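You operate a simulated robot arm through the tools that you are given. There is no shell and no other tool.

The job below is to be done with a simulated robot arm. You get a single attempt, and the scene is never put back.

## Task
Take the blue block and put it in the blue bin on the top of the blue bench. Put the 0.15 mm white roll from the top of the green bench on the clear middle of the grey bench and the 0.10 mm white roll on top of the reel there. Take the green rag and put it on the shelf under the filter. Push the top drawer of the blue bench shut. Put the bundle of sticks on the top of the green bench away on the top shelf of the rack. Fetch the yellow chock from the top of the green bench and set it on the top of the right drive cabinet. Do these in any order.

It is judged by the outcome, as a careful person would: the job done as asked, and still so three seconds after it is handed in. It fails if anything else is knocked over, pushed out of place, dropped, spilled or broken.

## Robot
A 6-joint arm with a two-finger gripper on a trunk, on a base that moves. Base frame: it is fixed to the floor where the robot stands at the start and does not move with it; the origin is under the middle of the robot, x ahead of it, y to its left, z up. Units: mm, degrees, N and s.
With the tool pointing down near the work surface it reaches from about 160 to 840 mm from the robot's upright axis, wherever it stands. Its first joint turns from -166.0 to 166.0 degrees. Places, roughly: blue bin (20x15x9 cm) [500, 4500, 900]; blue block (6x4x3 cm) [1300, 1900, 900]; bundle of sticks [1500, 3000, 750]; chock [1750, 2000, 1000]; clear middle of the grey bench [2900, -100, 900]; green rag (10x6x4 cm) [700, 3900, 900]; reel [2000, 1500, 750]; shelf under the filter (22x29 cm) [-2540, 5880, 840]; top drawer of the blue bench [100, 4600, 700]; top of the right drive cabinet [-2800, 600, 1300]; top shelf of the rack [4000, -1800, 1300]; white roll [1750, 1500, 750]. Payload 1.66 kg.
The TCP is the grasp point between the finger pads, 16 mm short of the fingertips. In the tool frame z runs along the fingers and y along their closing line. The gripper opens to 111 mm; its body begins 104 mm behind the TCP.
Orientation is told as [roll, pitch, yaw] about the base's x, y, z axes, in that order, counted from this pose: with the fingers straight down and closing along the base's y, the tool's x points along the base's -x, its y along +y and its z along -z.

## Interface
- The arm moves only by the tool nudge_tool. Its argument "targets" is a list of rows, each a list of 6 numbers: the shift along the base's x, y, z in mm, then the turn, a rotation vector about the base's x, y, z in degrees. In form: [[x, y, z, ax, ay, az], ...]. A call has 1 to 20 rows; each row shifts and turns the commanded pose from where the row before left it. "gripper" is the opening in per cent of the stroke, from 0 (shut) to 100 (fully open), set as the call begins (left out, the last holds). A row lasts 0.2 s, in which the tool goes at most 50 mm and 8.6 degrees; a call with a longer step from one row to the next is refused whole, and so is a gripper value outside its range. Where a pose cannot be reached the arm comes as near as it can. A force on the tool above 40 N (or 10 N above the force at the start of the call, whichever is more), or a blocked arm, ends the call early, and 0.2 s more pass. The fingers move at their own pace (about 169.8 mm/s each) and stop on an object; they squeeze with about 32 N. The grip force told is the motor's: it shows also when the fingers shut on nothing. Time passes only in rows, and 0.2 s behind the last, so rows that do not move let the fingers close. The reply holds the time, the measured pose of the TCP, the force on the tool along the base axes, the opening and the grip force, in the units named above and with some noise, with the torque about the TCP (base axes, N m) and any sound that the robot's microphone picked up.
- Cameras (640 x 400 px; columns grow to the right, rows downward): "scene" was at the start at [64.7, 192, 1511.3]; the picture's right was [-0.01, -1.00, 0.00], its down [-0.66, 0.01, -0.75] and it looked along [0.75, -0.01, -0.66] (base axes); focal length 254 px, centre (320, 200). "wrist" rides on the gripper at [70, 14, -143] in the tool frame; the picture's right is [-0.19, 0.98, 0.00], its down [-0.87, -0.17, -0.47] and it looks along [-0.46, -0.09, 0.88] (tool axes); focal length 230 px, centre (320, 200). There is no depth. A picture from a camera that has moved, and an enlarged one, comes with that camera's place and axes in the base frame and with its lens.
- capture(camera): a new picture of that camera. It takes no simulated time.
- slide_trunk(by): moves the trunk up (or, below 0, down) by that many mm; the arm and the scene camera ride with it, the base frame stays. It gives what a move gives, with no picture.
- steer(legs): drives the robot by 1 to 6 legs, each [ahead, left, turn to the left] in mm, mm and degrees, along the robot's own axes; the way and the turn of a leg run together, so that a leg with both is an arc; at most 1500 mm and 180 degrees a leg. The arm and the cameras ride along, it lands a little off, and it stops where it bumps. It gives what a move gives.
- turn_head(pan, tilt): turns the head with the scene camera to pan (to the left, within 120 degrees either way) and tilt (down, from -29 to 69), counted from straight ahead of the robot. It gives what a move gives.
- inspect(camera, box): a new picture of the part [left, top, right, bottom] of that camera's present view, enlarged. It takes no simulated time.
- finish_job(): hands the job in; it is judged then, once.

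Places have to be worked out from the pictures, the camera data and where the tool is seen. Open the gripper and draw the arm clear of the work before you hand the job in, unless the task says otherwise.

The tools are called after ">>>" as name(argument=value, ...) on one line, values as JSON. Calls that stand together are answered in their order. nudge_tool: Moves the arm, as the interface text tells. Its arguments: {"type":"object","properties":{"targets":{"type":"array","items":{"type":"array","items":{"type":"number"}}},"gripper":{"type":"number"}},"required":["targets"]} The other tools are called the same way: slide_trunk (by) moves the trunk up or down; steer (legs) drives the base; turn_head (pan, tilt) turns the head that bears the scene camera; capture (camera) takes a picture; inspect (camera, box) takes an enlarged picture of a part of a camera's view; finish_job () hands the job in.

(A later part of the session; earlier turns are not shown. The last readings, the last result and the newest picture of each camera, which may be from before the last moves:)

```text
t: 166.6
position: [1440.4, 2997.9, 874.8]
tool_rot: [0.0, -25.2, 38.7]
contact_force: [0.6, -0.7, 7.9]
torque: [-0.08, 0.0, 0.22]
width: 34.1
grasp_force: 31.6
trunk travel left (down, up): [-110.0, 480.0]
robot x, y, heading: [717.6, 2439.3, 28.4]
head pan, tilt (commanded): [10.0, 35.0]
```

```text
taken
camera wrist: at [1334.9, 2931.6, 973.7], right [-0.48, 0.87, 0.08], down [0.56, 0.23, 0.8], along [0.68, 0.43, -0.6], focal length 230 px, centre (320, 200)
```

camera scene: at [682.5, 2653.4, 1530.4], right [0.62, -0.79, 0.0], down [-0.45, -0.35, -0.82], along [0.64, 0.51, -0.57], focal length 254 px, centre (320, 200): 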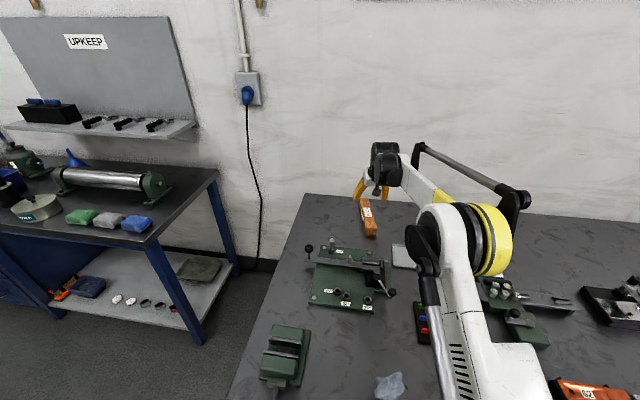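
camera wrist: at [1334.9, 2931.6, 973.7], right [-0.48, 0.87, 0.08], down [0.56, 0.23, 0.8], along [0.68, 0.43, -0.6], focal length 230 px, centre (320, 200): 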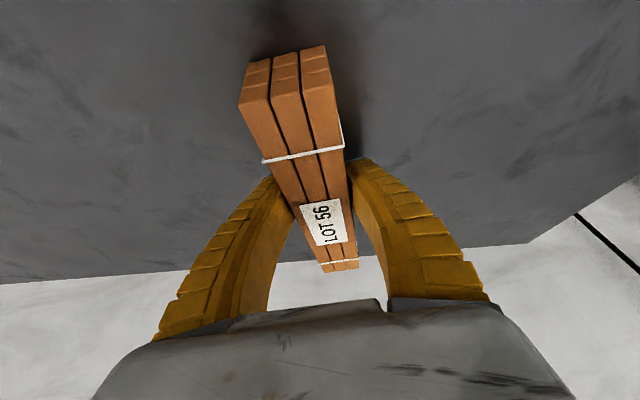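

Gripped. I lift straight up and then retract over the fixture.

>>> nudge_tool(targets=[[0, 0, 15, 0, 0, 0], [0, 0, 30, 0, 0, 0], [0, 0, 40, 0, 0, 0], [0, 0, 45, 0, 0, 0], [0, 0, 45, 0, 0, 0], [0, 0, 45, 0, 0, 0], [-25, -20, 30, 0, 0, 0], [-30, -24, 20, 0, 0, 0], [-30, -24, 0, 0, 0, 0], [-30, -24, 0, 0, 0, 0], [-30, -24, 0, 0, 0, 0], [-30, -24, 0, 0, 0, 0], [-30, -24, 0, 0, 0, 0], [0, 0, 0, 0, 0, 0]])

>>> capture(camera="wrist")

>>> capture(camera="scene")

```text
t: 169.6
position: [1236.1, 2832.7, 1143.0]
tool_rot: [0.0, -25.2, 38.7]
contact_force: [0.5, 0.2, -2.3]
torque: [-0.05, 0.03, 0.01]
width: 32.9
grasp_force: 32.3
trunk travel left (down, up): [-110.0, 480.0]
robot x, y, heading: [721.3, 2438.9, 27.9]
head pan, tilt (commanded): [10.0, 35.0]
```

```text
taken
camera wrist: at [1130.9, 2767.4, 1242.7], right [-0.48, 0.87, 0.08], down [0.56, 0.23, 0.8], along [0.68, 0.43, -0.6], focal length 230 px, centre (320, 200)
```

wrist: 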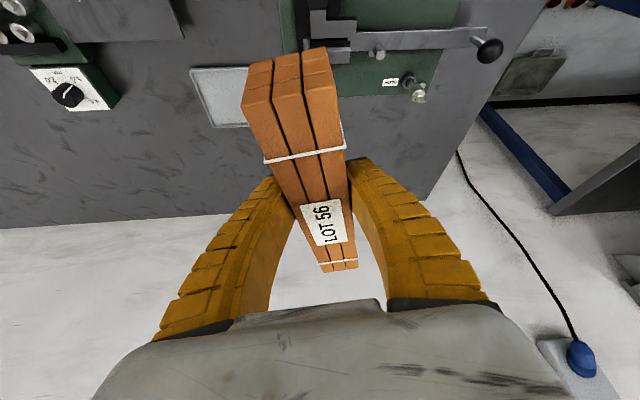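

```text
taken
camera scene: at [682.9, 2653.6, 1530.3], right [0.62, -0.79, 0.0], down [-0.45, -0.35, -0.82], along [0.64, 0.51, -0.57], focal length 254 px, centre (320, 200)
```

scene: 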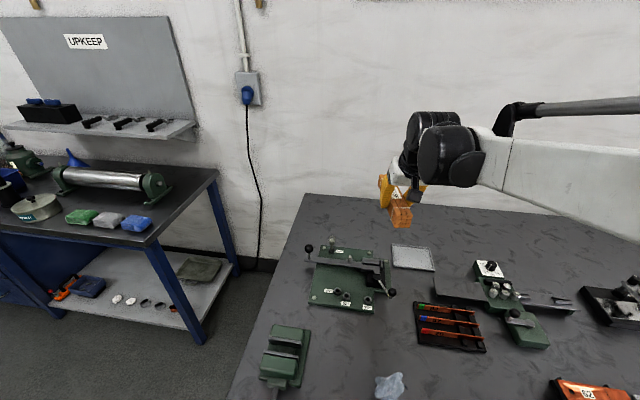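

The bundle is held level. From the earlier view the rack's top shelf is at about z 1308, spanning from (3668,-1485) to (4113,-2320), with free space between the two existing bundles. I retract the arm a bit more and drive there.

>>> nudge_tool(targets=[[-40, -21, 0, 0, 0, 0], [-40, -21, 0, 0, 0, 0], [-40, -21, 0, 0, 0, 0], [0, 0, 0, 0, 0, 0]])

>>> steer(legs=[[-330, 0, 0], [0, -1200, 0], [0, -1200, 0], [0, -1000, 0]])

>>> turn_head(pan=-20, tilt=15)

>>> capture(camera="scene")

```text
t: 170.6
position: [1116.5, 2769.3, 1143.8]
tool_rot: [0.0, -25.2, 38.7]
contact_force: [-0.4, 0.3, -2.7]
torque: [-0.03, 0.01, -0.01]
width: 33.1
grasp_force: 32.1
trunk travel left (down, up): [-110.0, 480.0]
robot x, y, heading: [718.1, 2437.7, 28.5]
head pan, tilt (commanded): [10.0, 35.0]
```

```text
t: 189.0
position: [2434.1, -393.7, 1143.3]
tool_rot: [0.0, -25.0, 38.4]
contact_force: [0.1, 0.2, -3.2]
torque: [-0.05, 0.04, -0.01]
width: 33.0
grasp_force: 32.0
trunk travel left (down, up): [-110.0, 480.0]
robot x, y, heading: [2035.7, -723.6, 27.8]
head pan, tilt (commanded): [10.0, 35.0]
```

```text
t: 189.9
position: [2433.7, -394.3, 1142.4]
tool_rot: [-0.1, -25.1, 38.3]
contact_force: [-0.3, 0.2, -2.1]
torque: [-0.04, 0.0, -0.01]
width: 32.8
grasp_force: 32.2
trunk travel left (down, up): [-110.0, 480.0]
robot x, y, heading: [2033.7, -722.1, 27.5]
head pan, tilt (commanded): [-20.0, 15.0]
```

```text
taken
camera scene: at [2023.0, -548.7, 1562.3], right [0.14, -0.99, 0.0], down [-0.26, -0.04, -0.97], along [0.96, 0.13, -0.26], focal length 254 px, centre (320, 200)
```

scene: 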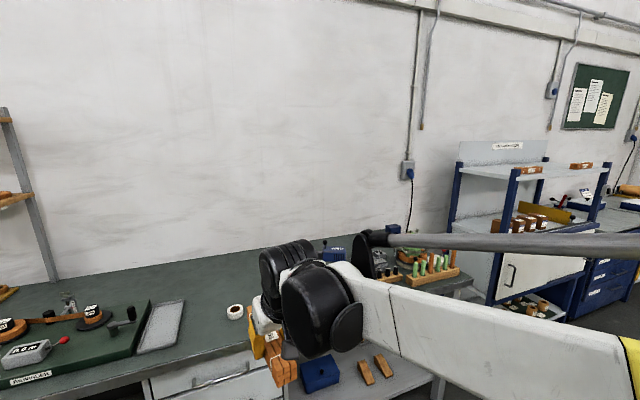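

I continue right past the grey bench's end, then forward, keeping clear of the blue-yellow barrier in the aisle.

>>> steer(legs=[[0, -1080, 0], [290, 0, 0]])

>>> slide_trunk(by=280)

>>> turn_head(pan=-30, tilt=25)

>>> capture(camera="scene")

```text
t: 197.1
position: [3195.0, -1217.6, 1143.0]
tool_rot: [0.0, -25.2, 38.0]
contact_force: [-0.2, -0.3, -3.8]
torque: [-0.07, 0.06, -0.01]
width: 32.9
grasp_force: 31.8
trunk travel left (down, up): [-110.0, 480.0]
robot x, y, heading: [2796.7, -1541.1, 27.3]
head pan, tilt (commanded): [-20.0, 15.0]
```

```text
t: 199.9
position: [3194.6, -1217.5, 1423.8]
tool_rot: [0.0, -25.0, 38.0]
contact_force: [-0.9, 0.0, -2.6]
torque: [-0.04, 0.08, -0.03]
width: 32.9
grasp_force: 31.8
trunk travel left (down, up): [-390.0, 200.0]
robot x, y, heading: [2796.1, -1547.0, 27.4]
head pan, tilt (commanded): [-20.0, 15.0]
```

```text
t: 200.6
position: [3195.1, -1218.3, 1423.8]
tool_rot: [0.1, -25.0, 38.0]
contact_force: [-1.0, 0.3, -2.8]
torque: [-0.02, 0.06, -0.01]
width: 32.8
grasp_force: 32.1
trunk travel left (down, up): [-390.0, 200.0]
robot x, y, heading: [2798.5, -1546.4, 27.4]
head pan, tilt (commanded): [-30.0, 25.0]
```

```text
taken
camera scene: at [2782.6, -1386.0, 1826.1], right [-0.04, -1.0, 0.0], down [-0.42, 0.02, -0.91], along [0.91, -0.04, -0.42], focal length 254 px, centre (320, 200)
```

scene: 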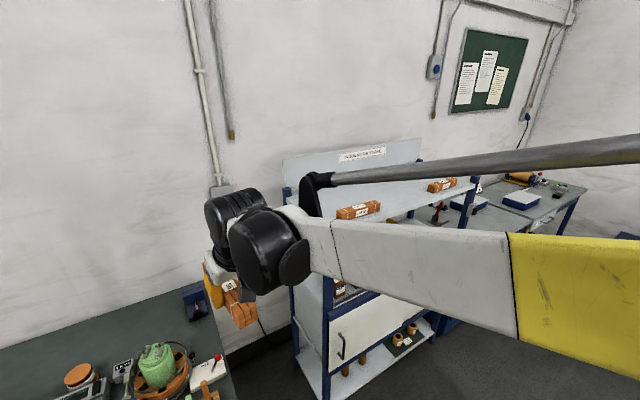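

The shelf with its two bundles is in view. I move right to line up with the free gap between them.

>>> steer(legs=[[0, -900, 0]])

>>> turn_head(pan=10, tilt=30)

>>> capture(camera="scene")

>>> capture(camera="wrist")

```text
t: 205.3
position: [3603.8, -2004.5, 1423.5]
tool_rot: [0.0, -25.1, 37.9]
contact_force: [1.9, 0.1, -3.0]
torque: [-0.03, 0.04, 0.02]
width: 32.8
grasp_force: 31.5
trunk travel left (down, up): [-390.0, 200.0]
robot x, y, heading: [3202.6, -2333.2, 27.1]
head pan, tilt (commanded): [-30.0, 25.0]
```

```text
t: 206.4
position: [3604.5, -2004.4, 1422.7]
tool_rot: [-0.1, -25.1, 38.0]
contact_force: [0.9, -0.7, -3.4]
torque: [-0.05, 0.01, -0.01]
width: 33.0
grasp_force: 32.1
trunk travel left (down, up): [-390.0, 200.0]
robot x, y, heading: [3201.0, -2333.3, 27.4]
head pan, tilt (commanded): [10.0, 30.0]
```

```text
taken
camera scene: at [3170.7, -2113.4, 1818.1], right [0.61, -0.8, 0.0], down [-0.4, -0.3, -0.87], along [0.69, 0.53, -0.5], focal length 254 px, centre (320, 200)
```

scene: 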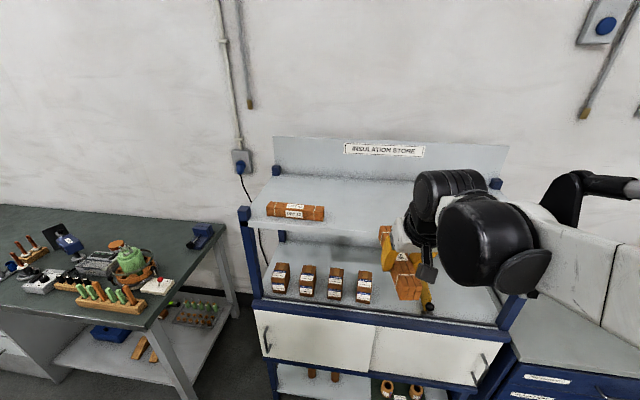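

```text
taken
camera wrist: at [3497.2, -2069.0, 1522.5], right [-0.47, 0.88, 0.08], down [0.56, 0.23, 0.8], along [0.68, 0.42, -0.6], focal length 230 px, centre (320, 200)
```

wrist: 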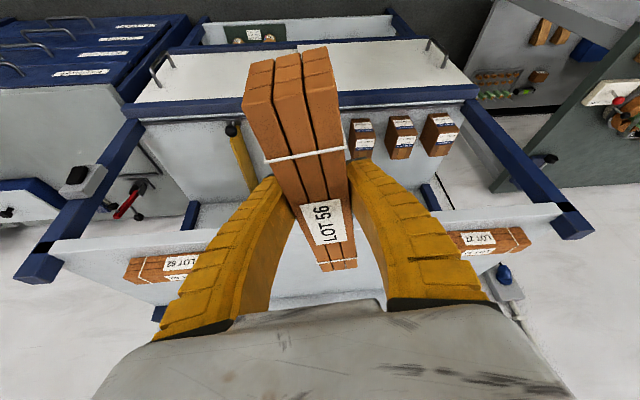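

Our bundle (LOT 56) is lined up with the gap between LOT 27 and LOT 62. I zoom in to measure the shelf's height and edge.

>>> inspect(camera="scene", box=[230, 130, 530, 310])

>>> inspect(camera="wrist", box=[400, 160, 640, 310])

>>> inspect(camera="wrist", box=[0, 200, 240, 340])

```text
2.13 times, centred on (380, 220) of scene
camera zoom: at [3170.7, -2113.4, 1818.1], right [0.61, -0.8, 0.0], down [-0.4, -0.3, -0.87], along [0.69, 0.53, -0.5], focal length 542 px, centre (192, 157)
```

zoom: 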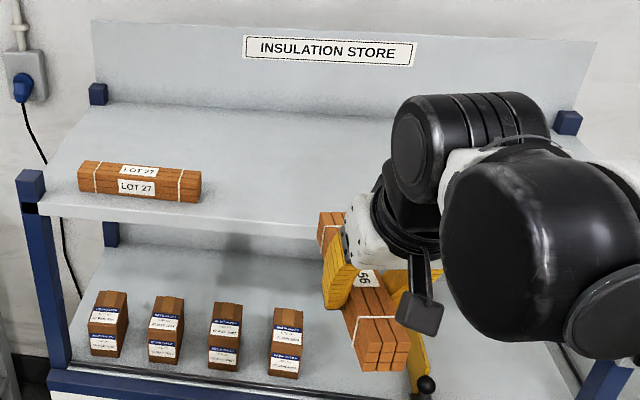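

```text
2.67 times, centred on (520, 235) of wrist
camera zoom: at [3497.2, -2069.0, 1522.5], right [-0.47, 0.88, 0.08], down [0.56, 0.23, 0.8], along [0.68, 0.42, -0.6], focal length 614 px, centre (-213, 107)
```

zoom: 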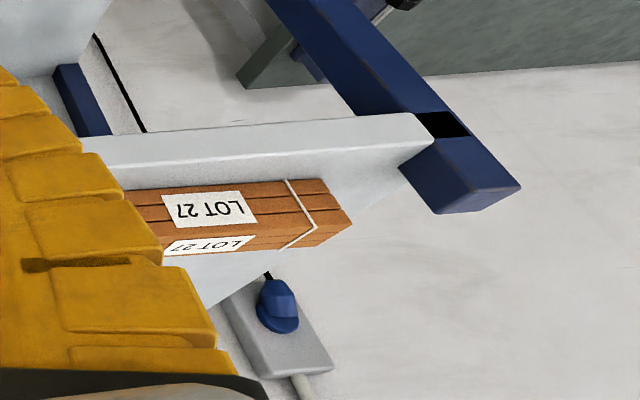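

```text
2.67 times, centred on (120, 270) of wrist
camera zoom: at [3497.2, -2069.0, 1522.5], right [-0.47, 0.88, 0.08], down [0.56, 0.23, 0.8], along [0.68, 0.42, -0.6], focal length 614 px, centre (853, 13)
```

zoom: 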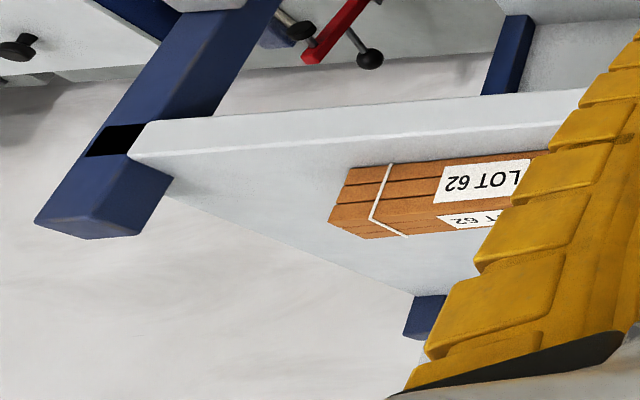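

Shelf top is at z≈1321, front edge from (3588,-1495) to (4022,-2285), with a 380 mm free gap centered near r=427. I drive ahead 330 mm with the bundle above shelf level.

>>> steer(legs=[[330, 0, 0]])

>>> nudge_tool(targets=[[10, 25, 0, 0, 0, -4.6], [9, 26, 0, 0, 0, -4.6], [0, 0, 0, 0, 0, 0]])

>>> capture(camera="wrist")

>>> capture(camera="scene")

```text
t: 208.6
position: [3901.8, -1855.3, 1423.7]
tool_rot: [0.0, -25.1, 37.6]
contact_force: [-0.5, 1.1, -2.9]
torque: [-0.03, 0.08, -0.02]
width: 32.9
grasp_force: 31.9
trunk travel left (down, up): [-390.0, 200.0]
robot x, y, heading: [3496.0, -2178.0, 27.0]
head pan, tilt (commanded): [10.0, 30.0]
```

```text
t: 209.4
position: [3918.4, -1803.3, 1425.2]
tool_rot: [0.1, -25.2, 28.4]
contact_force: [0.7, -0.1, -3.2]
torque: [0.0, 0.06, 0.0]
width: 32.7
grasp_force: 32.2
trunk travel left (down, up): [-390.0, 200.0]
robot x, y, heading: [3497.7, -2180.8, 27.2]
head pan, tilt (commanded): [10.0, 30.0]
```

```text
taken
camera wrist: at [3802.8, -1849.6, 1523.0], right [-0.32, 0.95, 0.08], down [0.59, 0.13, 0.8], along [0.74, 0.3, -0.6], focal length 230 px, centre (320, 200)
```

wrist: 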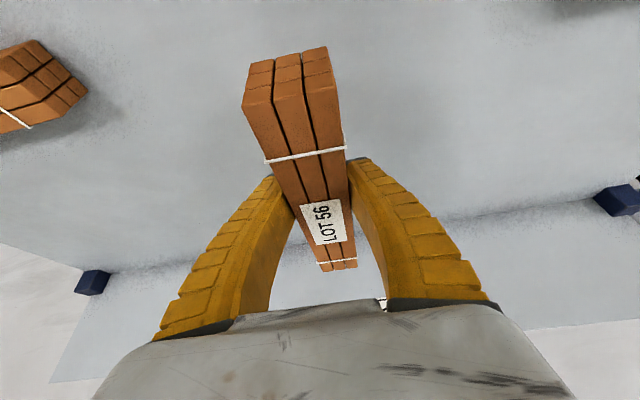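

```text
taken
camera scene: at [3466.4, -1962.3, 1818.3], right [0.6, -0.8, 0.0], down [-0.4, -0.3, -0.87], along [0.69, 0.52, -0.5], focal length 254 px, centre (320, 200)
```

scene: 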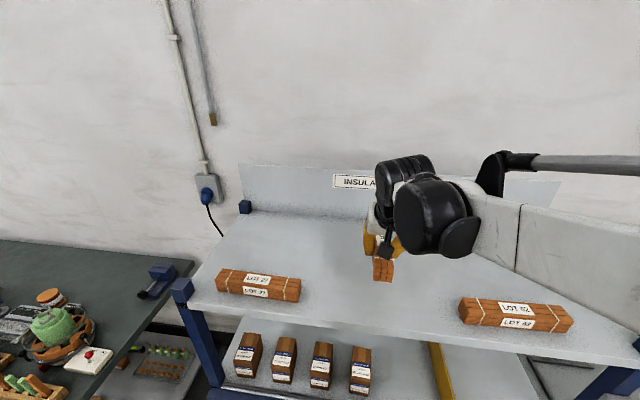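

The bundle is centered over the free gap between LOT 27 and LOT 62. I lower it toward the shelf.

>>> nudge_tool(targets=[[0, 0, -30, 0, 0, 0], [0, 0, -25, 0, 0, 0], [0, 0, -10, 0, 0, 0], [0, 0, -4, 0, 0, 0], [0, 0, 0, 0, 0, 0]])

>>> nudge_tool(targets=[[0, 0, -2, 0, 0, 0], [0, 0, -2, 0, 0, 0], [0, 0, 0, 0, 0, 0]])

```text
t: 210.6
position: [3920.0, -1804.8, 1353.2]
tool_rot: [0.0, -25.1, 28.6]
contact_force: [-0.2, -0.6, -2.7]
torque: [-0.06, 0.05, 0.01]
width: 32.8
grasp_force: 32.2
trunk travel left (down, up): [-390.0, 200.0]
robot x, y, heading: [3498.1, -2177.2, 27.1]
head pan, tilt (commanded): [10.0, 30.0]
```

```text
t: 211.4
position: [3919.8, -1804.7, 1349.8]
tool_rot: [0.0, -25.2, 28.5]
contact_force: [-0.6, 0.5, -3.2]
torque: [-0.04, 0.05, 0.0]
width: 33.0
grasp_force: 32.1
trunk travel left (down, up): [-390.0, 200.0]
robot x, y, heading: [3496.6, -2177.5, 27.2]
head pan, tilt (commanded): [10.0, 30.0]
```

No contact yet at 1349.8; I continue in small steps.

>>> nudge_tool(targets=[[0, 0, -1.5, 0, 0, 0], [0, 0, -1.5, 0, 0, 0], [0, 0, -1.5, 0, 0, 0], [0, 0, 0, 0, 0, 0]])

>>> inspect(camera="scene", box=[330, 200, 450, 310])

```text
t: 212.4
position: [3920.2, -1805.5, 1347.1]
tool_rot: [0.0, -25.2, 28.4]
contact_force: [1.0, 0.9, 1.6]
torque: [0.23, -0.48, 0.05]
width: 33.2
grasp_force: 31.4
trunk travel left (down, up): [-390.0, 200.0]
robot x, y, heading: [3501.2, -2177.7, 27.2]
head pan, tilt (commanded): [10.0, 30.0]
```

```text
3.64 times, centred on (390, 255) of scene
camera zoom: at [3466.7, -1961.4, 1818.2], right [0.6, -0.8, 0.0], down [-0.4, -0.3, -0.87], along [0.69, 0.52, -0.5], focal length 923 px, centre (66, 0)
```

zoom: 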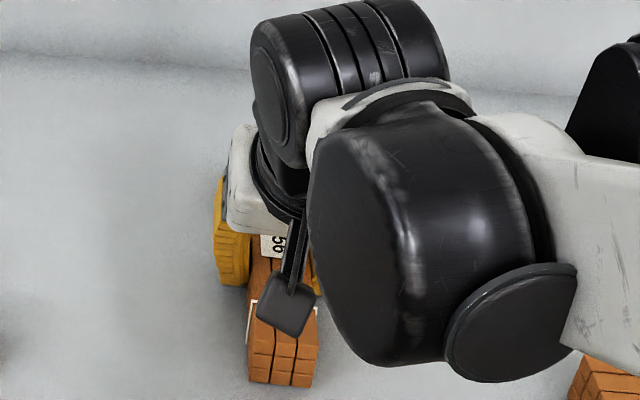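

Contact is felt (force change of about 5 N plus torque). One more mm, then release and rise.

>>> nudge_tool(targets=[[0, 0, -1, 0, 0, 0], [0, 0, 0, 0, 0, 0]])

>>> nudge_tool(targets=[[0, 0, 0, 0, 0, 0], [0, 0, 0, 0, 0, 0], [0, 0, 0, 0, 0, 0]], gripper=70)

>>> nudge_tool(targets=[[0, 0, 15, 0, 0, 0], [0, 0, 35, 0, 0, 0], [0, 0, 45, 0, 0, 0], [0, 0, 45, 0, 0, 0], [0, 0, 0, 0, 0, 0]])

>>> capture(camera="wrist")

>>> capture(camera="scene")

```text
t: 213.0
position: [3919.1, -1804.4, 1345.4]
tool_rot: [0.0, -25.1, 28.5]
contact_force: [1.2, 2.0, 5.5]
torque: [0.32, -0.61, 0.06]
width: 33.2
grasp_force: 31.7
trunk travel left (down, up): [-390.0, 200.0]
robot x, y, heading: [3502.9, -2175.7, 27.2]
head pan, tilt (commanded): [10.0, 30.0]
```

```text
t: 213.8
position: [3919.3, -1804.2, 1345.0]
tool_rot: [0.0, -25.1, 28.6]
contact_force: [0.3, -0.1, 0.0]
torque: [-0.02, -0.01, -0.01]
width: 79.3
grasp_force: 0.6
trunk travel left (down, up): [-390.0, 200.0]
robot x, y, heading: [3500.5, -2179.9, 27.0]
head pan, tilt (commanded): [10.0, 30.0]
```

```text
t: 215.0
position: [3919.6, -1803.6, 1486.4]
tool_rot: [0.1, -25.2, 28.5]
contact_force: [0.3, -0.4, 0.7]
torque: [0.0, 0.03, 0.0]
width: 79.2
grasp_force: 0.8
trunk travel left (down, up): [-390.0, 200.0]
robot x, y, heading: [3502.6, -2180.4, 27.4]
head pan, tilt (commanded): [10.0, 30.0]
```

```text
taken
camera wrist: at [3804.3, -1849.7, 1586.1], right [-0.32, 0.95, 0.08], down [0.59, 0.13, 0.8], along [0.74, 0.3, -0.6], focal length 230 px, centre (320, 200)
```

wrist: 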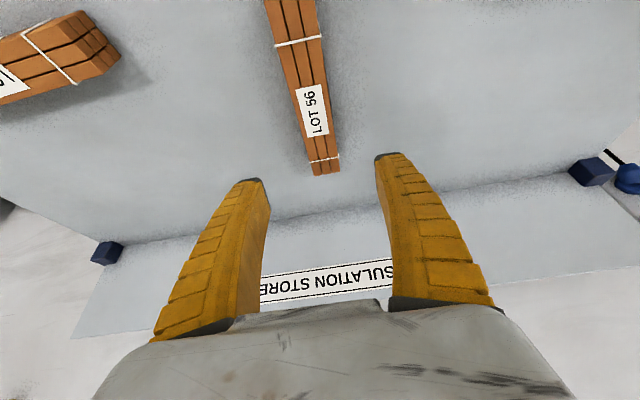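

```text
taken
camera scene: at [3467.0, -1961.1, 1818.1], right [0.6, -0.8, 0.0], down [-0.4, -0.3, -0.87], along [0.69, 0.52, -0.5], focal length 254 px, centre (320, 200)
```

scene: 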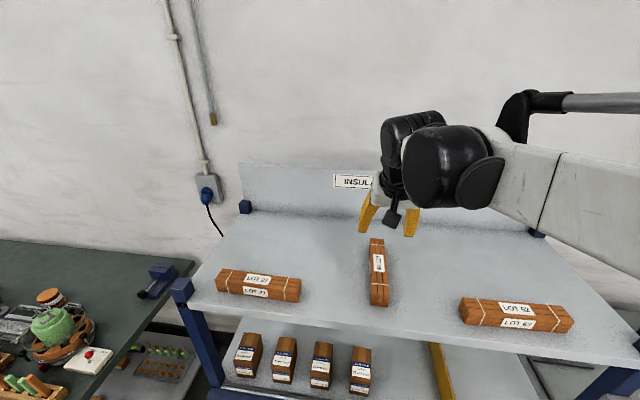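

The bundle rests on the top shelf between the others. I back away, lower the trunk, straighten the tool, and drive back toward the green bench for the blue block.

>>> steer(legs=[[-380, 0, 0], [0, 880, 0], [-220, 0, 0]])

>>> slide_trunk(by=-270)

>>> nudge_tool(targets=[[-40, -21, 0, -3.97, 7.35, 0], [-40, -21, 0, -3.97, 7.35, 0], [-40, -21, 0, -3.97, 7.35, 0], [0, 0, 0, 0, 0, 0]])

>>> steer(legs=[[0, 1200, 0], [0, 1200, 0], [0, 1200, 0]])

```text
t: 222.9
position: [2989.9, -1297.3, 1485.7]
tool_rot: [0.0, -25.3, 28.3]
contact_force: [-0.5, 0.6, -0.5]
torque: [0.07, 0.0, 0.0]
width: 79.3
grasp_force: 1.4
trunk travel left (down, up): [-390.0, 200.0]
robot x, y, heading: [2568.4, -1671.4, 27.1]
head pan, tilt (commanded): [10.0, 30.0]
```

```text
t: 225.6
position: [2991.8, -1297.5, 1216.2]
tool_rot: [0.0, -25.2, 28.4]
contact_force: [0.3, 0.6, 0.2]
torque: [0.01, 0.0, 0.03]
width: 79.1
grasp_force: 0.5
trunk travel left (down, up): [-120.0, 470.0]
robot x, y, heading: [2566.2, -1670.6, 27.0]
head pan, tilt (commanded): [10.0, 30.0]
```

```text
t: 226.6
position: [2872.7, -1359.8, 1217.2]
tool_rot: [0.0, 0.0, 28.3]
contact_force: [0.4, 0.0, 0.3]
torque: [0.0, -0.02, 0.01]
width: 79.0
grasp_force: 0.8
trunk travel left (down, up): [-120.0, 470.0]
robot x, y, heading: [2568.1, -1671.9, 26.9]
head pan, tilt (commanded): [10.0, 30.0]
```

```text
t: 244.0
position: [1236.9, 1823.7, 1216.5]
tool_rot: [0.0, -0.1, 29.1]
contact_force: [-0.3, 1.0, 0.3]
torque: [0.0, 0.0, 0.05]
width: 78.9
grasp_force: 0.7
trunk travel left (down, up): [-120.0, 470.0]
robot x, y, heading: [937.5, 1512.4, 27.5]
head pan, tilt (commanded): [10.0, 30.0]
```

I'm in front of the block. I capture both views.

>>> turn_head(pan=0, tilt=40)

>>> capture(camera="scene")

>>> capture(camera="wrist")

```text
t: 244.7
position: [1237.3, 1822.2, 1216.3]
tool_rot: [-0.1, -0.2, 29.0]
contact_force: [0.1, -0.6, -0.1]
torque: [-0.05, -0.01, -0.03]
width: 79.1
grasp_force: 0.7
trunk travel left (down, up): [-120.0, 470.0]
robot x, y, heading: [940.7, 1505.3, 27.7]
head pan, tilt (commanded): [0.0, 40.0]
```

```text
taken
camera scene: at [907.8, 1710.4, 1532.8], right [0.46, -0.89, 0.0], down [-0.57, -0.3, -0.77], along [0.68, 0.36, -0.64], focal length 254 px, centre (320, 200)
```

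scene: 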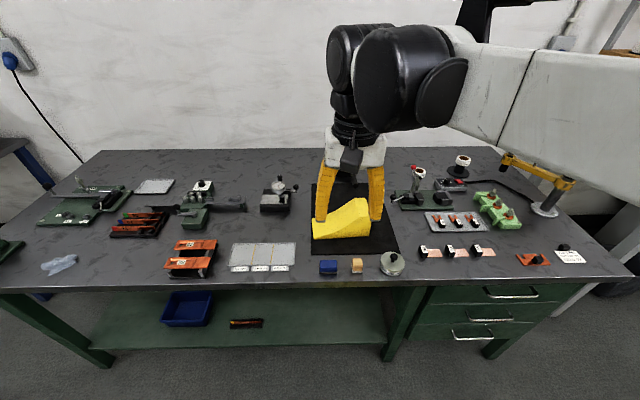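

```text
taken
camera wrist: at [1168.9, 1802.2, 1359.3], right [-0.31, 0.95, 0.0], down [0.84, 0.27, 0.47], along [0.45, 0.15, -0.88], focal length 230 px, centre (320, 200)
```

wrist: 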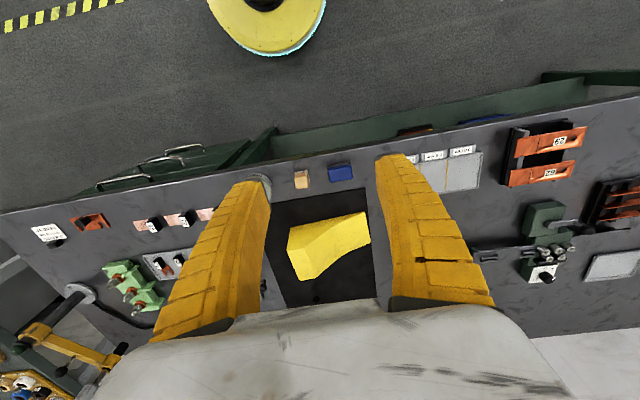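

I zoom in on the block and the chock.

>>> inspect(camera="scene", box=[300, 240, 420, 290])

>>> inspect(camera="wrist", box=[250, 140, 400, 310])

```text
5.33 times, centred on (360, 265) of scene
camera zoom: at [907.8, 1710.4, 1532.8], right [0.46, -0.89, 0.0], down [-0.57, -0.3, -0.77], along [0.68, 0.36, -0.64], focal length 1354 px, centre (107, -147)
```

zoom: 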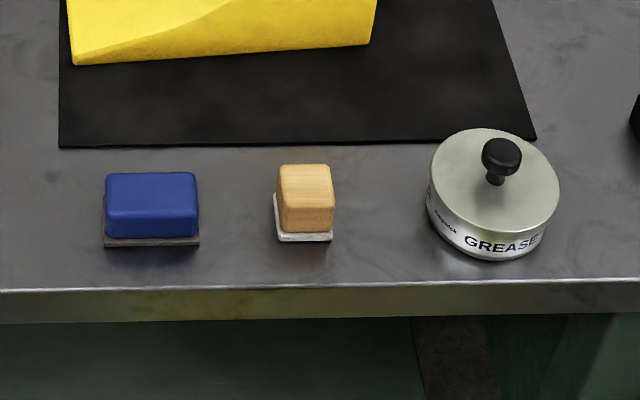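

```text
2.35 times, centred on (325, 225) of wrist
camera zoom: at [1168.9, 1802.2, 1359.3], right [-0.31, 0.95, 0.0], down [0.84, 0.27, 0.47], along [0.45, 0.15, -0.88], focal length 541 px, centre (308, 141)
```

zoom: 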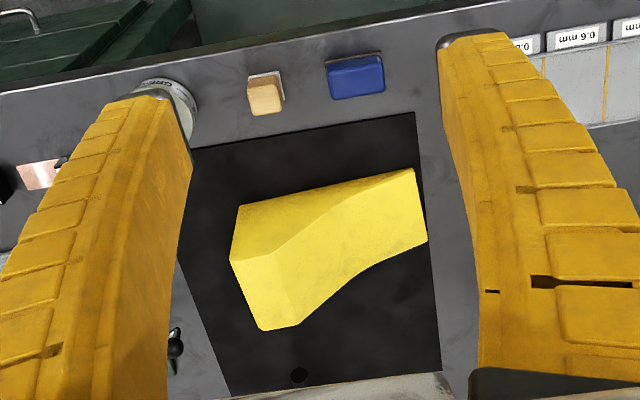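

The blue block (blue body with a brown base) is at about (1338,1907). I move above it with the fingers closing along its 6 cm length.

>>> nudge_tool(targets=[[34, 28, -20, 0, 0, 0], [34, 28, -20, 0, 0, 0], [33, 29, -20, 0, 0, 0], [0, 0, -45, 0, 0, 0], [0, 0, -45, 0, 0, 0], [0, 0, -45, 0, 0, 0], [0, 0, -40, 0, 0, 0], [0, 0, 0, 0, 0, 0]], gripper=80)

>>> capture(camera="wrist")

```text
t: 246.5
position: [1338.5, 1908.9, 983.3]
tool_rot: [0.0, 0.0, 29.1]
contact_force: [1.2, -0.6, 0.7]
torque: [-0.01, 0.02, -0.04]
width: 90.0
grasp_force: 0.6
trunk travel left (down, up): [-120.0, 470.0]
robot x, y, heading: [937.3, 1511.2, 27.8]
head pan, tilt (commanded): [0.0, 40.0]
```

```text
taken
camera wrist: at [1270.5, 1887.2, 1124.3], right [-0.31, 0.95, 0.0], down [0.84, 0.27, 0.47], along [0.45, 0.15, -0.88], focal length 230 px, centre (320, 200)
```

wrist: 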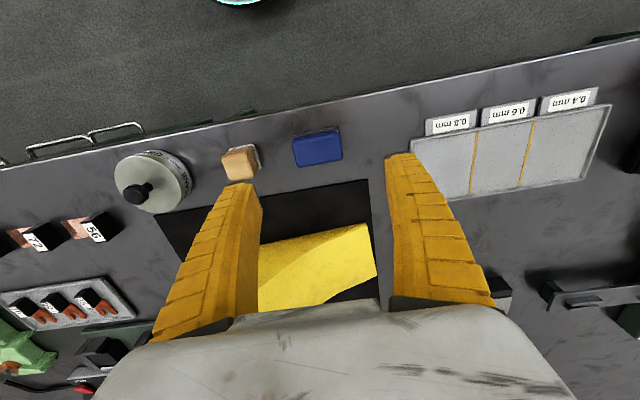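

Centered within 4 mm and parallel. I correct and descend to grasp height.

>>> nudge_tool(targets=[[-2, -3.7, -40, 0, 0, 0], [0, 0, -35, 0, 0, 0], [0, 0, -20, 0, 0, 0], [0, 0, -12, 0, 0, 0], [0, 0, -5, 0, 0, 0], [0, 0, -3, 0, 0, 0], [0, 0, 0, 0, 0, 0]])

>>> capture(camera="wrist")

```text
t: 248.1
position: [1336.1, 1902.6, 867.7]
tool_rot: [0.0, -0.1, 29.1]
contact_force: [0.3, 0.1, -0.1]
torque: [-0.01, 0.01, -0.01]
width: 89.9
grasp_force: 0.7
trunk travel left (down, up): [-120.0, 470.0]
robot x, y, heading: [940.1, 1507.1, 27.5]
head pan, tilt (commanded): [0.0, 40.0]
```

```text
taken
camera wrist: at [1268.0, 1883.2, 1009.2], right [-0.31, 0.95, 0.0], down [0.84, 0.27, 0.47], along [0.45, 0.15, -0.88], focal length 230 px, centre (320, 200)
```

wrist: 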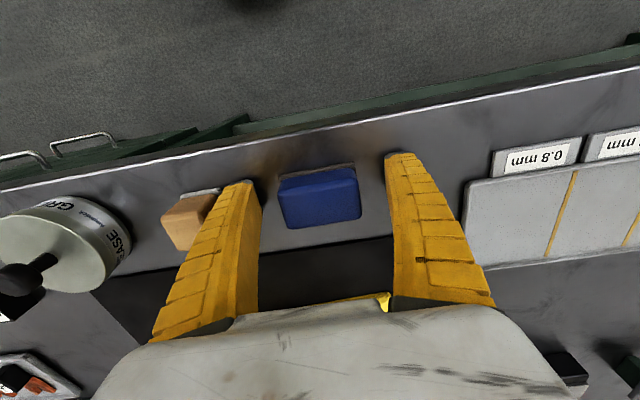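

The block is centered between the fingers, clear of the wooden one. I close and lift.

>>> nudge_tool(targets=[[0, 0, 0, 0, 0, 0], [0, 0, 0, 0, 0, 0], [0, 0, 0, 0, 0, 0]], gripper=0)

>>> nudge_tool(targets=[[0, 0, 15, 0, 0, 0], [0, 0, 35, 0, 0, 0], [0, 0, 45, 0, 0, 0], [0, 0, 45, 0, 0, 0], [0, 0, 45, 0, 0, 0], [0, 0, 45, 0, 0, 0], [0, 0, 40, 0, 0, 0], [0, 0, 0, 0, 0, 0]])

>>> capture(camera="wrist")

>>> capture(camera="scene")

```text
t: 248.9
position: [1337.1, 1903.8, 868.6]
tool_rot: [0.0, 0.0, 29.0]
contact_force: [1.5, 1.8, 8.4]
torque: [0.0, -0.05, -0.03]
width: 50.3
grasp_force: 32.5
trunk travel left (down, up): [-120.0, 470.0]
robot x, y, heading: [938.0, 1508.6, 27.9]
head pan, tilt (commanded): [0.0, 40.0]
```

```text
t: 250.7
position: [1336.4, 1903.7, 1137.8]
tool_rot: [0.1, -0.1, 29.1]
contact_force: [-0.2, -0.1, -0.4]
torque: [0.02, 0.01, 0.0]
width: 50.4
grasp_force: 31.9
trunk travel left (down, up): [-120.0, 470.0]
robot x, y, heading: [939.0, 1508.6, 27.3]
head pan, tilt (commanded): [0.0, 40.0]
```

```text
taken
camera wrist: at [1268.2, 1883.7, 1280.0], right [-0.31, 0.95, 0.0], down [0.84, 0.27, 0.47], along [0.45, 0.15, -0.88], focal length 230 px, centre (320, 200)
```

wrist: 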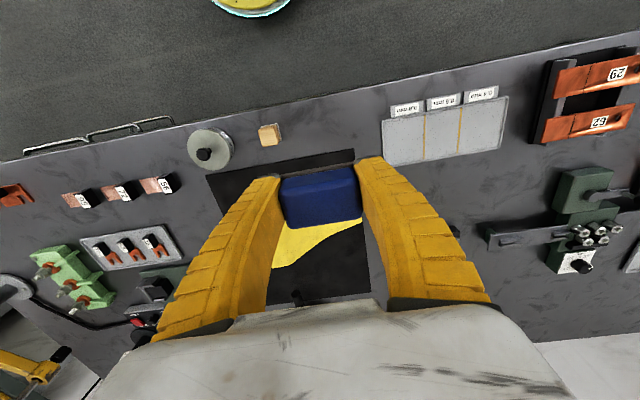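

```text
taken
camera scene: at [907.9, 1710.3, 1532.8], right [0.46, -0.89, 0.0], down [-0.57, -0.3, -0.77], along [0.68, 0.36, -0.64], focal length 254 px, centre (320, 200)
```

scene: 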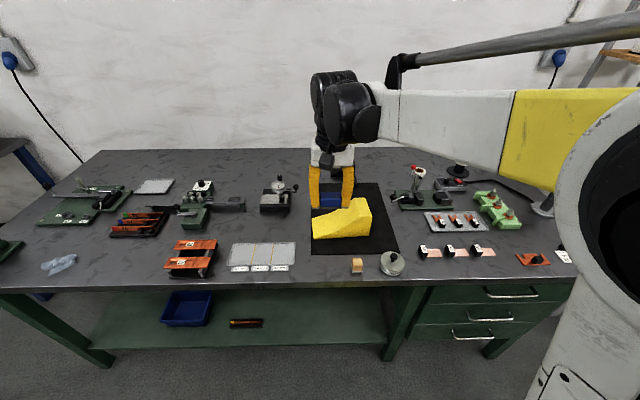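

The block is held. I back off and drive left along the wall to the blue bench.

>>> steer(legs=[[-150, 0, 0.6], [0, 1200, 0], [0, 1200, 0]])

>>> turn_head(pan=10, tilt=25)

>>> capture(camera="scene")

```text
t: 263.4
position: [96.7, 3953.5, 1137.0]
tool_rot: [0.0, 0.0, 28.5]
contact_force: [-0.1, -0.3, -1.6]
torque: [-0.02, 0.0, -0.04]
width: 50.3
grasp_force: 31.7
trunk travel left (down, up): [-120.0, 470.0]
robot x, y, heading: [-305.4, 3559.9, 27.1]
head pan, tilt (commanded): [0.0, 40.0]
```

```text
t: 264.2
position: [95.9, 3952.7, 1137.1]
tool_rot: [0.0, -0.1, 28.4]
contact_force: [1.1, 0.3, 0.0]
torque: [0.01, -0.03, 0.02]
width: 50.3
grasp_force: 31.8
trunk travel left (down, up): [-120.0, 470.0]
robot x, y, heading: [-305.5, 3563.2, 27.0]
head pan, tilt (commanded): [10.0, 25.0]
```

```text
taken
camera scene: at [-335.8, 3779.1, 1556.1], right [0.6, -0.8, 0.0], down [-0.34, -0.26, -0.91], along [0.72, 0.55, -0.42], focal length 254 px, centre (320, 200)
```

scene: 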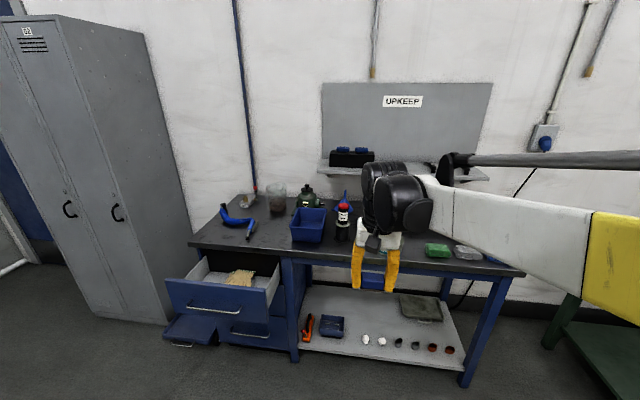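

The blue bench is ahead: the blue bin at about (540,4516), the open top drawer protruding at left, the rags at right. I move left and partway forward to look closer before reaching over.

>>> steer(legs=[[0, 280, 1.2], [300, 0, 0]])

>>> turn_head(pan=5, tilt=35)

>>> capture(camera="scene")

>>> capture(camera="wrist")

```text
t: 267.8
position: [221.3, 4350.7, 1136.6]
tool_rot: [0.0, -0.1, 29.6]
contact_force: [1.4, 0.5, 0.1]
torque: [-0.03, 0.01, 0.01]
width: 50.7
grasp_force: 32.1
trunk travel left (down, up): [-120.0, 470.0]
robot x, y, heading: [-173.4, 3948.7, 28.4]
head pan, tilt (commanded): [10.0, 25.0]
```

```text
t: 268.5
position: [221.6, 4350.0, 1137.2]
tool_rot: [-0.1, 0.0, 29.5]
contact_force: [-0.1, 1.1, -0.6]
torque: [0.01, -0.01, 0.01]
width: 50.5
grasp_force: 32.5
trunk travel left (down, up): [-120.0, 470.0]
robot x, y, heading: [-176.4, 3950.7, 28.2]
head pan, tilt (commanded): [5.0, 35.0]
```

```text
taken
camera scene: at [-206.4, 4159.7, 1540.4], right [0.55, -0.84, 0.0], down [-0.48, -0.31, -0.82], along [0.69, 0.45, -0.57], focal length 254 px, centre (320, 200)
```

scene: 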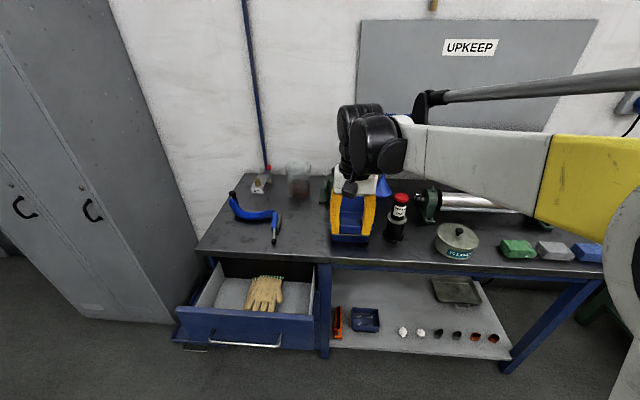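

```text
taken
camera wrist: at [153.4, 4328.6, 1279.6], right [-0.32, 0.95, 0.0], down [0.83, 0.28, 0.47], along [0.45, 0.15, -0.88], focal length 230 px, centre (320, 200)
```

wrist: 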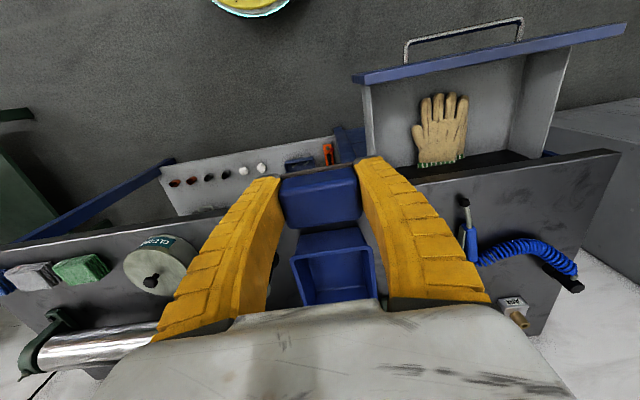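

The bin's 15 cm side faces me, its center at about (495,4486). I turn the tool 90° so the fingers close along the bin's 20 cm length, then drive ahead 250 mm.

>>> nudge_tool(targets=[[0, 0, 0, 0, 0, -8.2], [0, 0, 0, 0, 0, -8.2], [0, 0, 0, 0, 0, -8.2], [0, 0, 0, 0, 0, -8.2], [0, 0, 0, 0, 0, -8.2], [0, 0, 0, 0, 0, -8.2], [0, 0, 0, 0, 0, -8.2], [0, 0, 0, 0, 0, -8.2], [0, 0, 0, 0, 0, -8.2], [0, 0, 0, 0, 0, -8.2], [0, 0, 0, 0, 0, -8.2], [0, 0, 0, 0, 0, 0]])

>>> steer(legs=[[240, 0, 0]])

>>> capture(camera="wrist")

>>> capture(camera="scene")

```text
t: 271.1
position: [222.0, 4349.8, 1137.8]
tool_rot: [0.0, -0.1, -60.7]
contact_force: [-0.7, 0.2, -0.3]
torque: [0.02, -0.02, 0.0]
width: 50.5
grasp_force: 31.6
trunk travel left (down, up): [-120.0, 470.0]
robot x, y, heading: [-170.9, 3951.2, 28.2]
head pan, tilt (commanded): [5.0, 35.0]
```

```text
t: 272.9
position: [435.1, 4463.8, 1137.7]
tool_rot: [0.0, -0.1, -60.6]
contact_force: [0.1, 0.5, -0.3]
torque: [-0.01, 0.02, -0.03]
width: 50.3
grasp_force: 32.2
trunk travel left (down, up): [-120.0, 470.0]
robot x, y, heading: [34.9, 4064.0, 28.2]
head pan, tilt (commanded): [5.0, 35.0]
```

```text
taken
camera wrist: at [411.4, 4533.2, 1279.6], right [0.95, 0.32, 0.0], down [0.28, -0.84, 0.47], along [0.15, -0.45, -0.88], focal length 230 px, centre (320, 200)
```

wrist: 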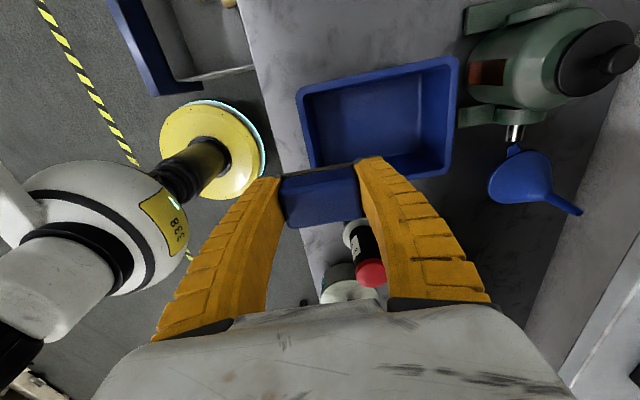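

```text
taken
camera scene: at [6.5, 4273.9, 1540.3], right [0.55, -0.84, 0.0], down [-0.48, -0.31, -0.82], along [0.69, 0.45, -0.57], focal length 254 px, centre (320, 200)
```

scene: 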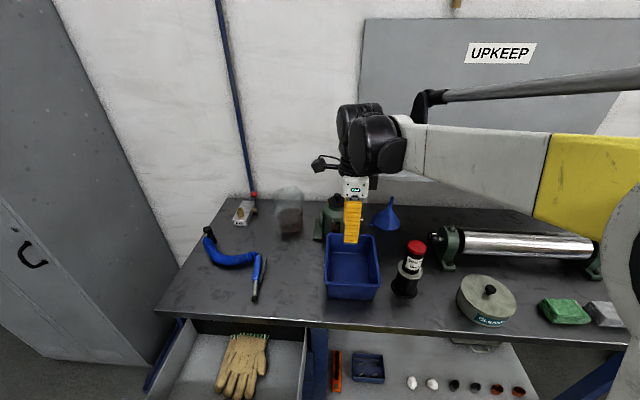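

The bin's center is about 83 mm further toward the wall. I move over it and check.

>>> nudge_tool(targets=[[35, 22, 0, 0, 0, 0], [35, 22, 0, 0, 0, 0], [0, 0, -40, 0, 0, 0], [0, 0, 0, 0, 0, 0]])

>>> capture(camera="wrist")

>>> capture(camera="scene")

```text
t: 273.9
position: [504.0, 4508.6, 1097.9]
tool_rot: [-0.1, -0.2, -60.6]
contact_force: [-0.2, -0.7, -0.5]
torque: [0.02, 0.01, 0.03]
width: 50.3
grasp_force: 32.2
trunk travel left (down, up): [-120.0, 470.0]
robot x, y, heading: [42.3, 4065.4, 28.1]
head pan, tilt (commanded): [5.0, 35.0]
```

```text
taken
camera wrist: at [481.3, 4577.6, 1240.5], right [0.95, 0.32, 0.0], down [0.28, -0.84, 0.47], along [0.15, -0.45, -0.88], focal length 230 px, centre (320, 200)
```

wrist: 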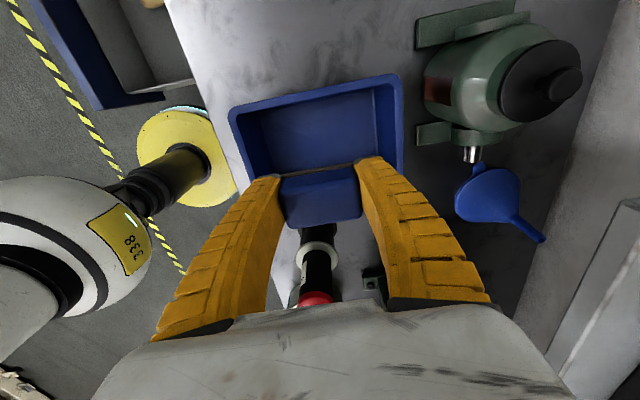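

```text
taken
camera scene: at [5.9, 4273.6, 1540.4], right [0.55, -0.84, 0.0], down [-0.48, -0.31, -0.82], along [0.69, 0.45, -0.57], focal length 254 px, centre (320, 200)
```

scene: 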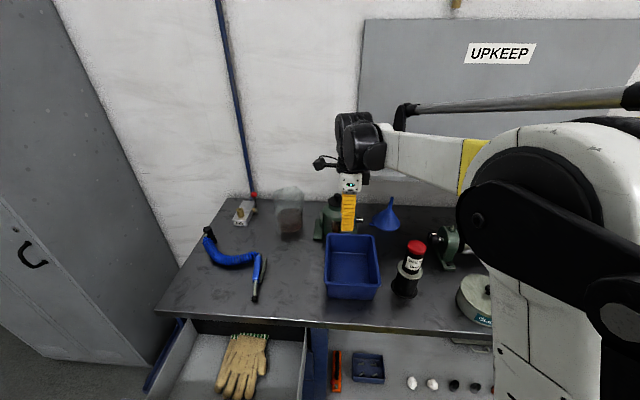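

The tool axis is within about 6 mm of the bin's center. I descend into the bin gradually, checking partway.

>>> nudge_tool(targets=[[0, 0, -40, 0, 0, 0], [0, 0, -40, 0, 0, 0], [0, 0, -30, 0, 0, 0], [0, 0, 0, 0, 0, 0]])

>>> capture(camera="wrist")

>>> inspect(camera="scene", box=[290, 160, 450, 310])

```text
t: 274.9
position: [502.9, 4508.8, 986.7]
tool_rot: [0.1, 0.0, -60.6]
contact_force: [0.3, 0.1, -0.2]
torque: [0.0, -0.01, -0.02]
width: 50.6
grasp_force: 32.2
trunk travel left (down, up): [-120.0, 470.0]
robot x, y, heading: [38.6, 4063.2, 28.3]
head pan, tilt (commanded): [5.0, 35.0]
```

```text
taken
camera wrist: at [481.1, 4577.4, 1129.3], right [0.95, 0.32, 0.0], down [0.28, -0.84, 0.47], along [0.15, -0.45, -0.88], focal length 230 px, centre (320, 200)
```

wrist: 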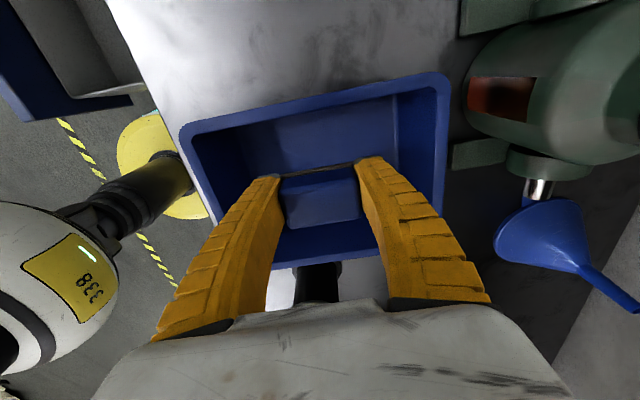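

```text
2.67 times, centred on (370, 235) of scene
camera zoom: at [6.0, 4273.6, 1540.4], right [0.55, -0.84, 0.0], down [-0.48, -0.31, -0.82], along [0.69, 0.45, -0.57], focal length 677 px, centre (187, 107)
```

zoom: 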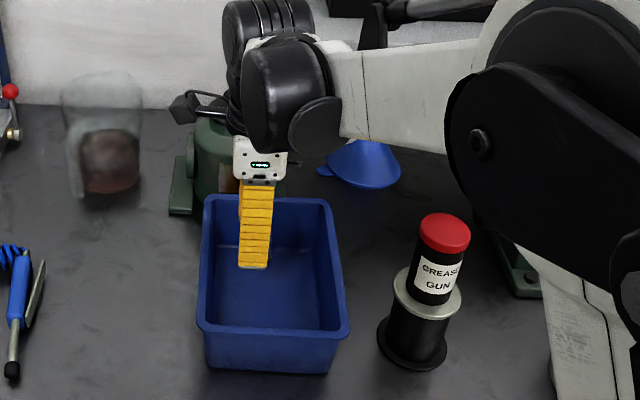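

Centered in the bin opening with room on all sides. I continue down into the bin.

>>> nudge_tool(targets=[[0, 0, -30, 0, 0, 0], [0, 0, -25, 0, 0, 0], [0, 0, -10, 0, 0, 0], [0, 0, -5, 0, 0, 0], [0, 0, 0, 0, 0, 0]])

>>> capture(camera="wrist")

```text
t: 276.1
position: [504.3, 4506.7, 919.0]
tool_rot: [0.0, -0.1, -60.5]
contact_force: [0.1, 0.1, -0.2]
torque: [-0.02, 0.02, -0.02]
width: 50.4
grasp_force: 31.6
trunk travel left (down, up): [-120.0, 470.0]
robot x, y, heading: [38.1, 4062.6, 28.3]
head pan, tilt (commanded): [5.0, 35.0]
```

```text
taken
camera wrist: at [481.2, 4576.7, 1059.8], right [0.95, 0.32, 0.0], down [0.28, -0.84, 0.47], along [0.15, -0.45, -0.88], focal length 230 px, centre (320, 200)
```

wrist: 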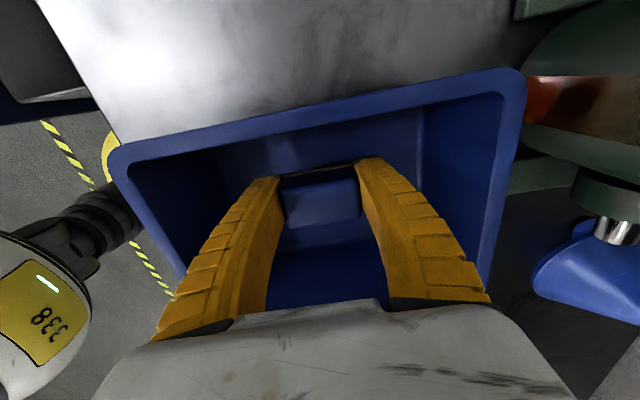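

Still no contact at 919. I step down in small increments.

>>> nudge_tool(targets=[[0, 0, -6, 0, 0, 0], [0, 0, -5, 0, 0, 0], [0, 0, -3, 0, 0, 0], [0, 0, -2, 0, 0, 0], [0, 0, 0, 0, 0, 0]])

>>> nudge_tool(targets=[[0, 0, -2, 0, 0, 0], [0, 0, -2, 0, 0, 0], [0, 0, -2, 0, 0, 0], [0, 0, 0, 0, 0, 0]])

```text
t: 277.3
position: [504.6, 4508.3, 902.5]
tool_rot: [0.0, -0.1, -60.5]
contact_force: [0.9, 0.5, 0.4]
torque: [0.04, -0.03, -0.03]
width: 50.2
grasp_force: 31.9
trunk travel left (down, up): [-120.0, 470.0]
robot x, y, heading: [39.0, 4063.8, 28.3]
head pan, tilt (commanded): [5.0, 35.0]
```

```text
t: 278.3
position: [504.0, 4506.7, 894.9]
tool_rot: [0.0, -0.1, -60.6]
contact_force: [0.1, -0.1, -1.2]
torque: [-0.01, 0.0, 0.02]
width: 50.4
grasp_force: 32.3
trunk travel left (down, up): [-120.0, 470.0]
robot x, y, heading: [39.4, 4063.1, 28.1]
head pan, tilt (commanded): [5.0, 35.0]
```

>>> nudge_tool(targets=[[0, 0, -2, 0, 0, 0], [0, 0, -2, 0, 0, 0], [0, 0, -2, 0, 0, 0], [0, 0, 0, 0, 0, 0]])

>>> nudge_tool(targets=[[0, 0, -2, 0, 0, 0], [0, 0, -2, 0, 0, 0], [0, 0, 0, 0, 0, 0]])

```text
t: 279.3
position: [504.7, 4508.3, 889.8]
tool_rot: [0.0, 0.0, -60.6]
contact_force: [-0.5, 0.0, -1.0]
torque: [-0.02, -0.02, 0.02]
width: 50.6
grasp_force: 31.6
trunk travel left (down, up): [-120.0, 470.0]
robot x, y, heading: [37.5, 4061.9, 28.0]
head pan, tilt (commanded): [5.0, 35.0]
```

```text
t: 280.1
position: [503.6, 4507.1, 885.9]
tool_rot: [0.0, -0.1, -60.6]
contact_force: [1.4, -0.2, 0.1]
torque: [0.06, 0.01, 0.0]
width: 50.6
grasp_force: 31.6
trunk travel left (down, up): [-120.0, 470.0]
robot x, y, heading: [37.6, 4064.6, 28.2]
head pan, tilt (commanded): [5.0, 35.0]
```

Block bottom now at about z 865 and still free. I check the view and continue in small steps.

>>> inspect(camera="scene", box=[290, 160, 450, 310])

>>> nudge_tool(targets=[[0, 0, -2, 0, 0, 0], [0, 0, -2, 0, 0, 0], [0, 0, 0, 0, 0, 0]])

```text
2.67 times, centred on (370, 235) of scene
camera zoom: at [5.9, 4273.6, 1540.4], right [0.55, -0.84, 0.0], down [-0.48, -0.31, -0.82], along [0.69, 0.45, -0.57], focal length 677 px, centre (187, 107)
```

zoom: 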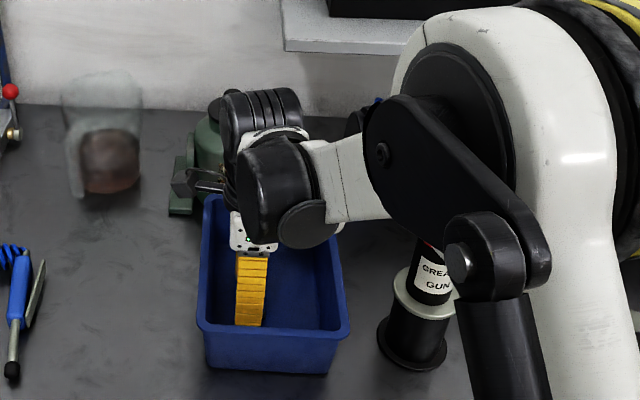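

```text
t: 280.9
position: [505.1, 4507.4, 883.0]
tool_rot: [0.1, -0.1, -60.6]
contact_force: [3.9, 3.9, 13.7]
torque: [-0.04, -0.01, 0.02]
width: 50.8
grasp_force: 32.5
trunk travel left (down, up): [-120.0, 470.0]
robot x, y, heading: [41.7, 4064.9, 28.3]
head pan, tilt (commanded): [5.0, 35.0]
```

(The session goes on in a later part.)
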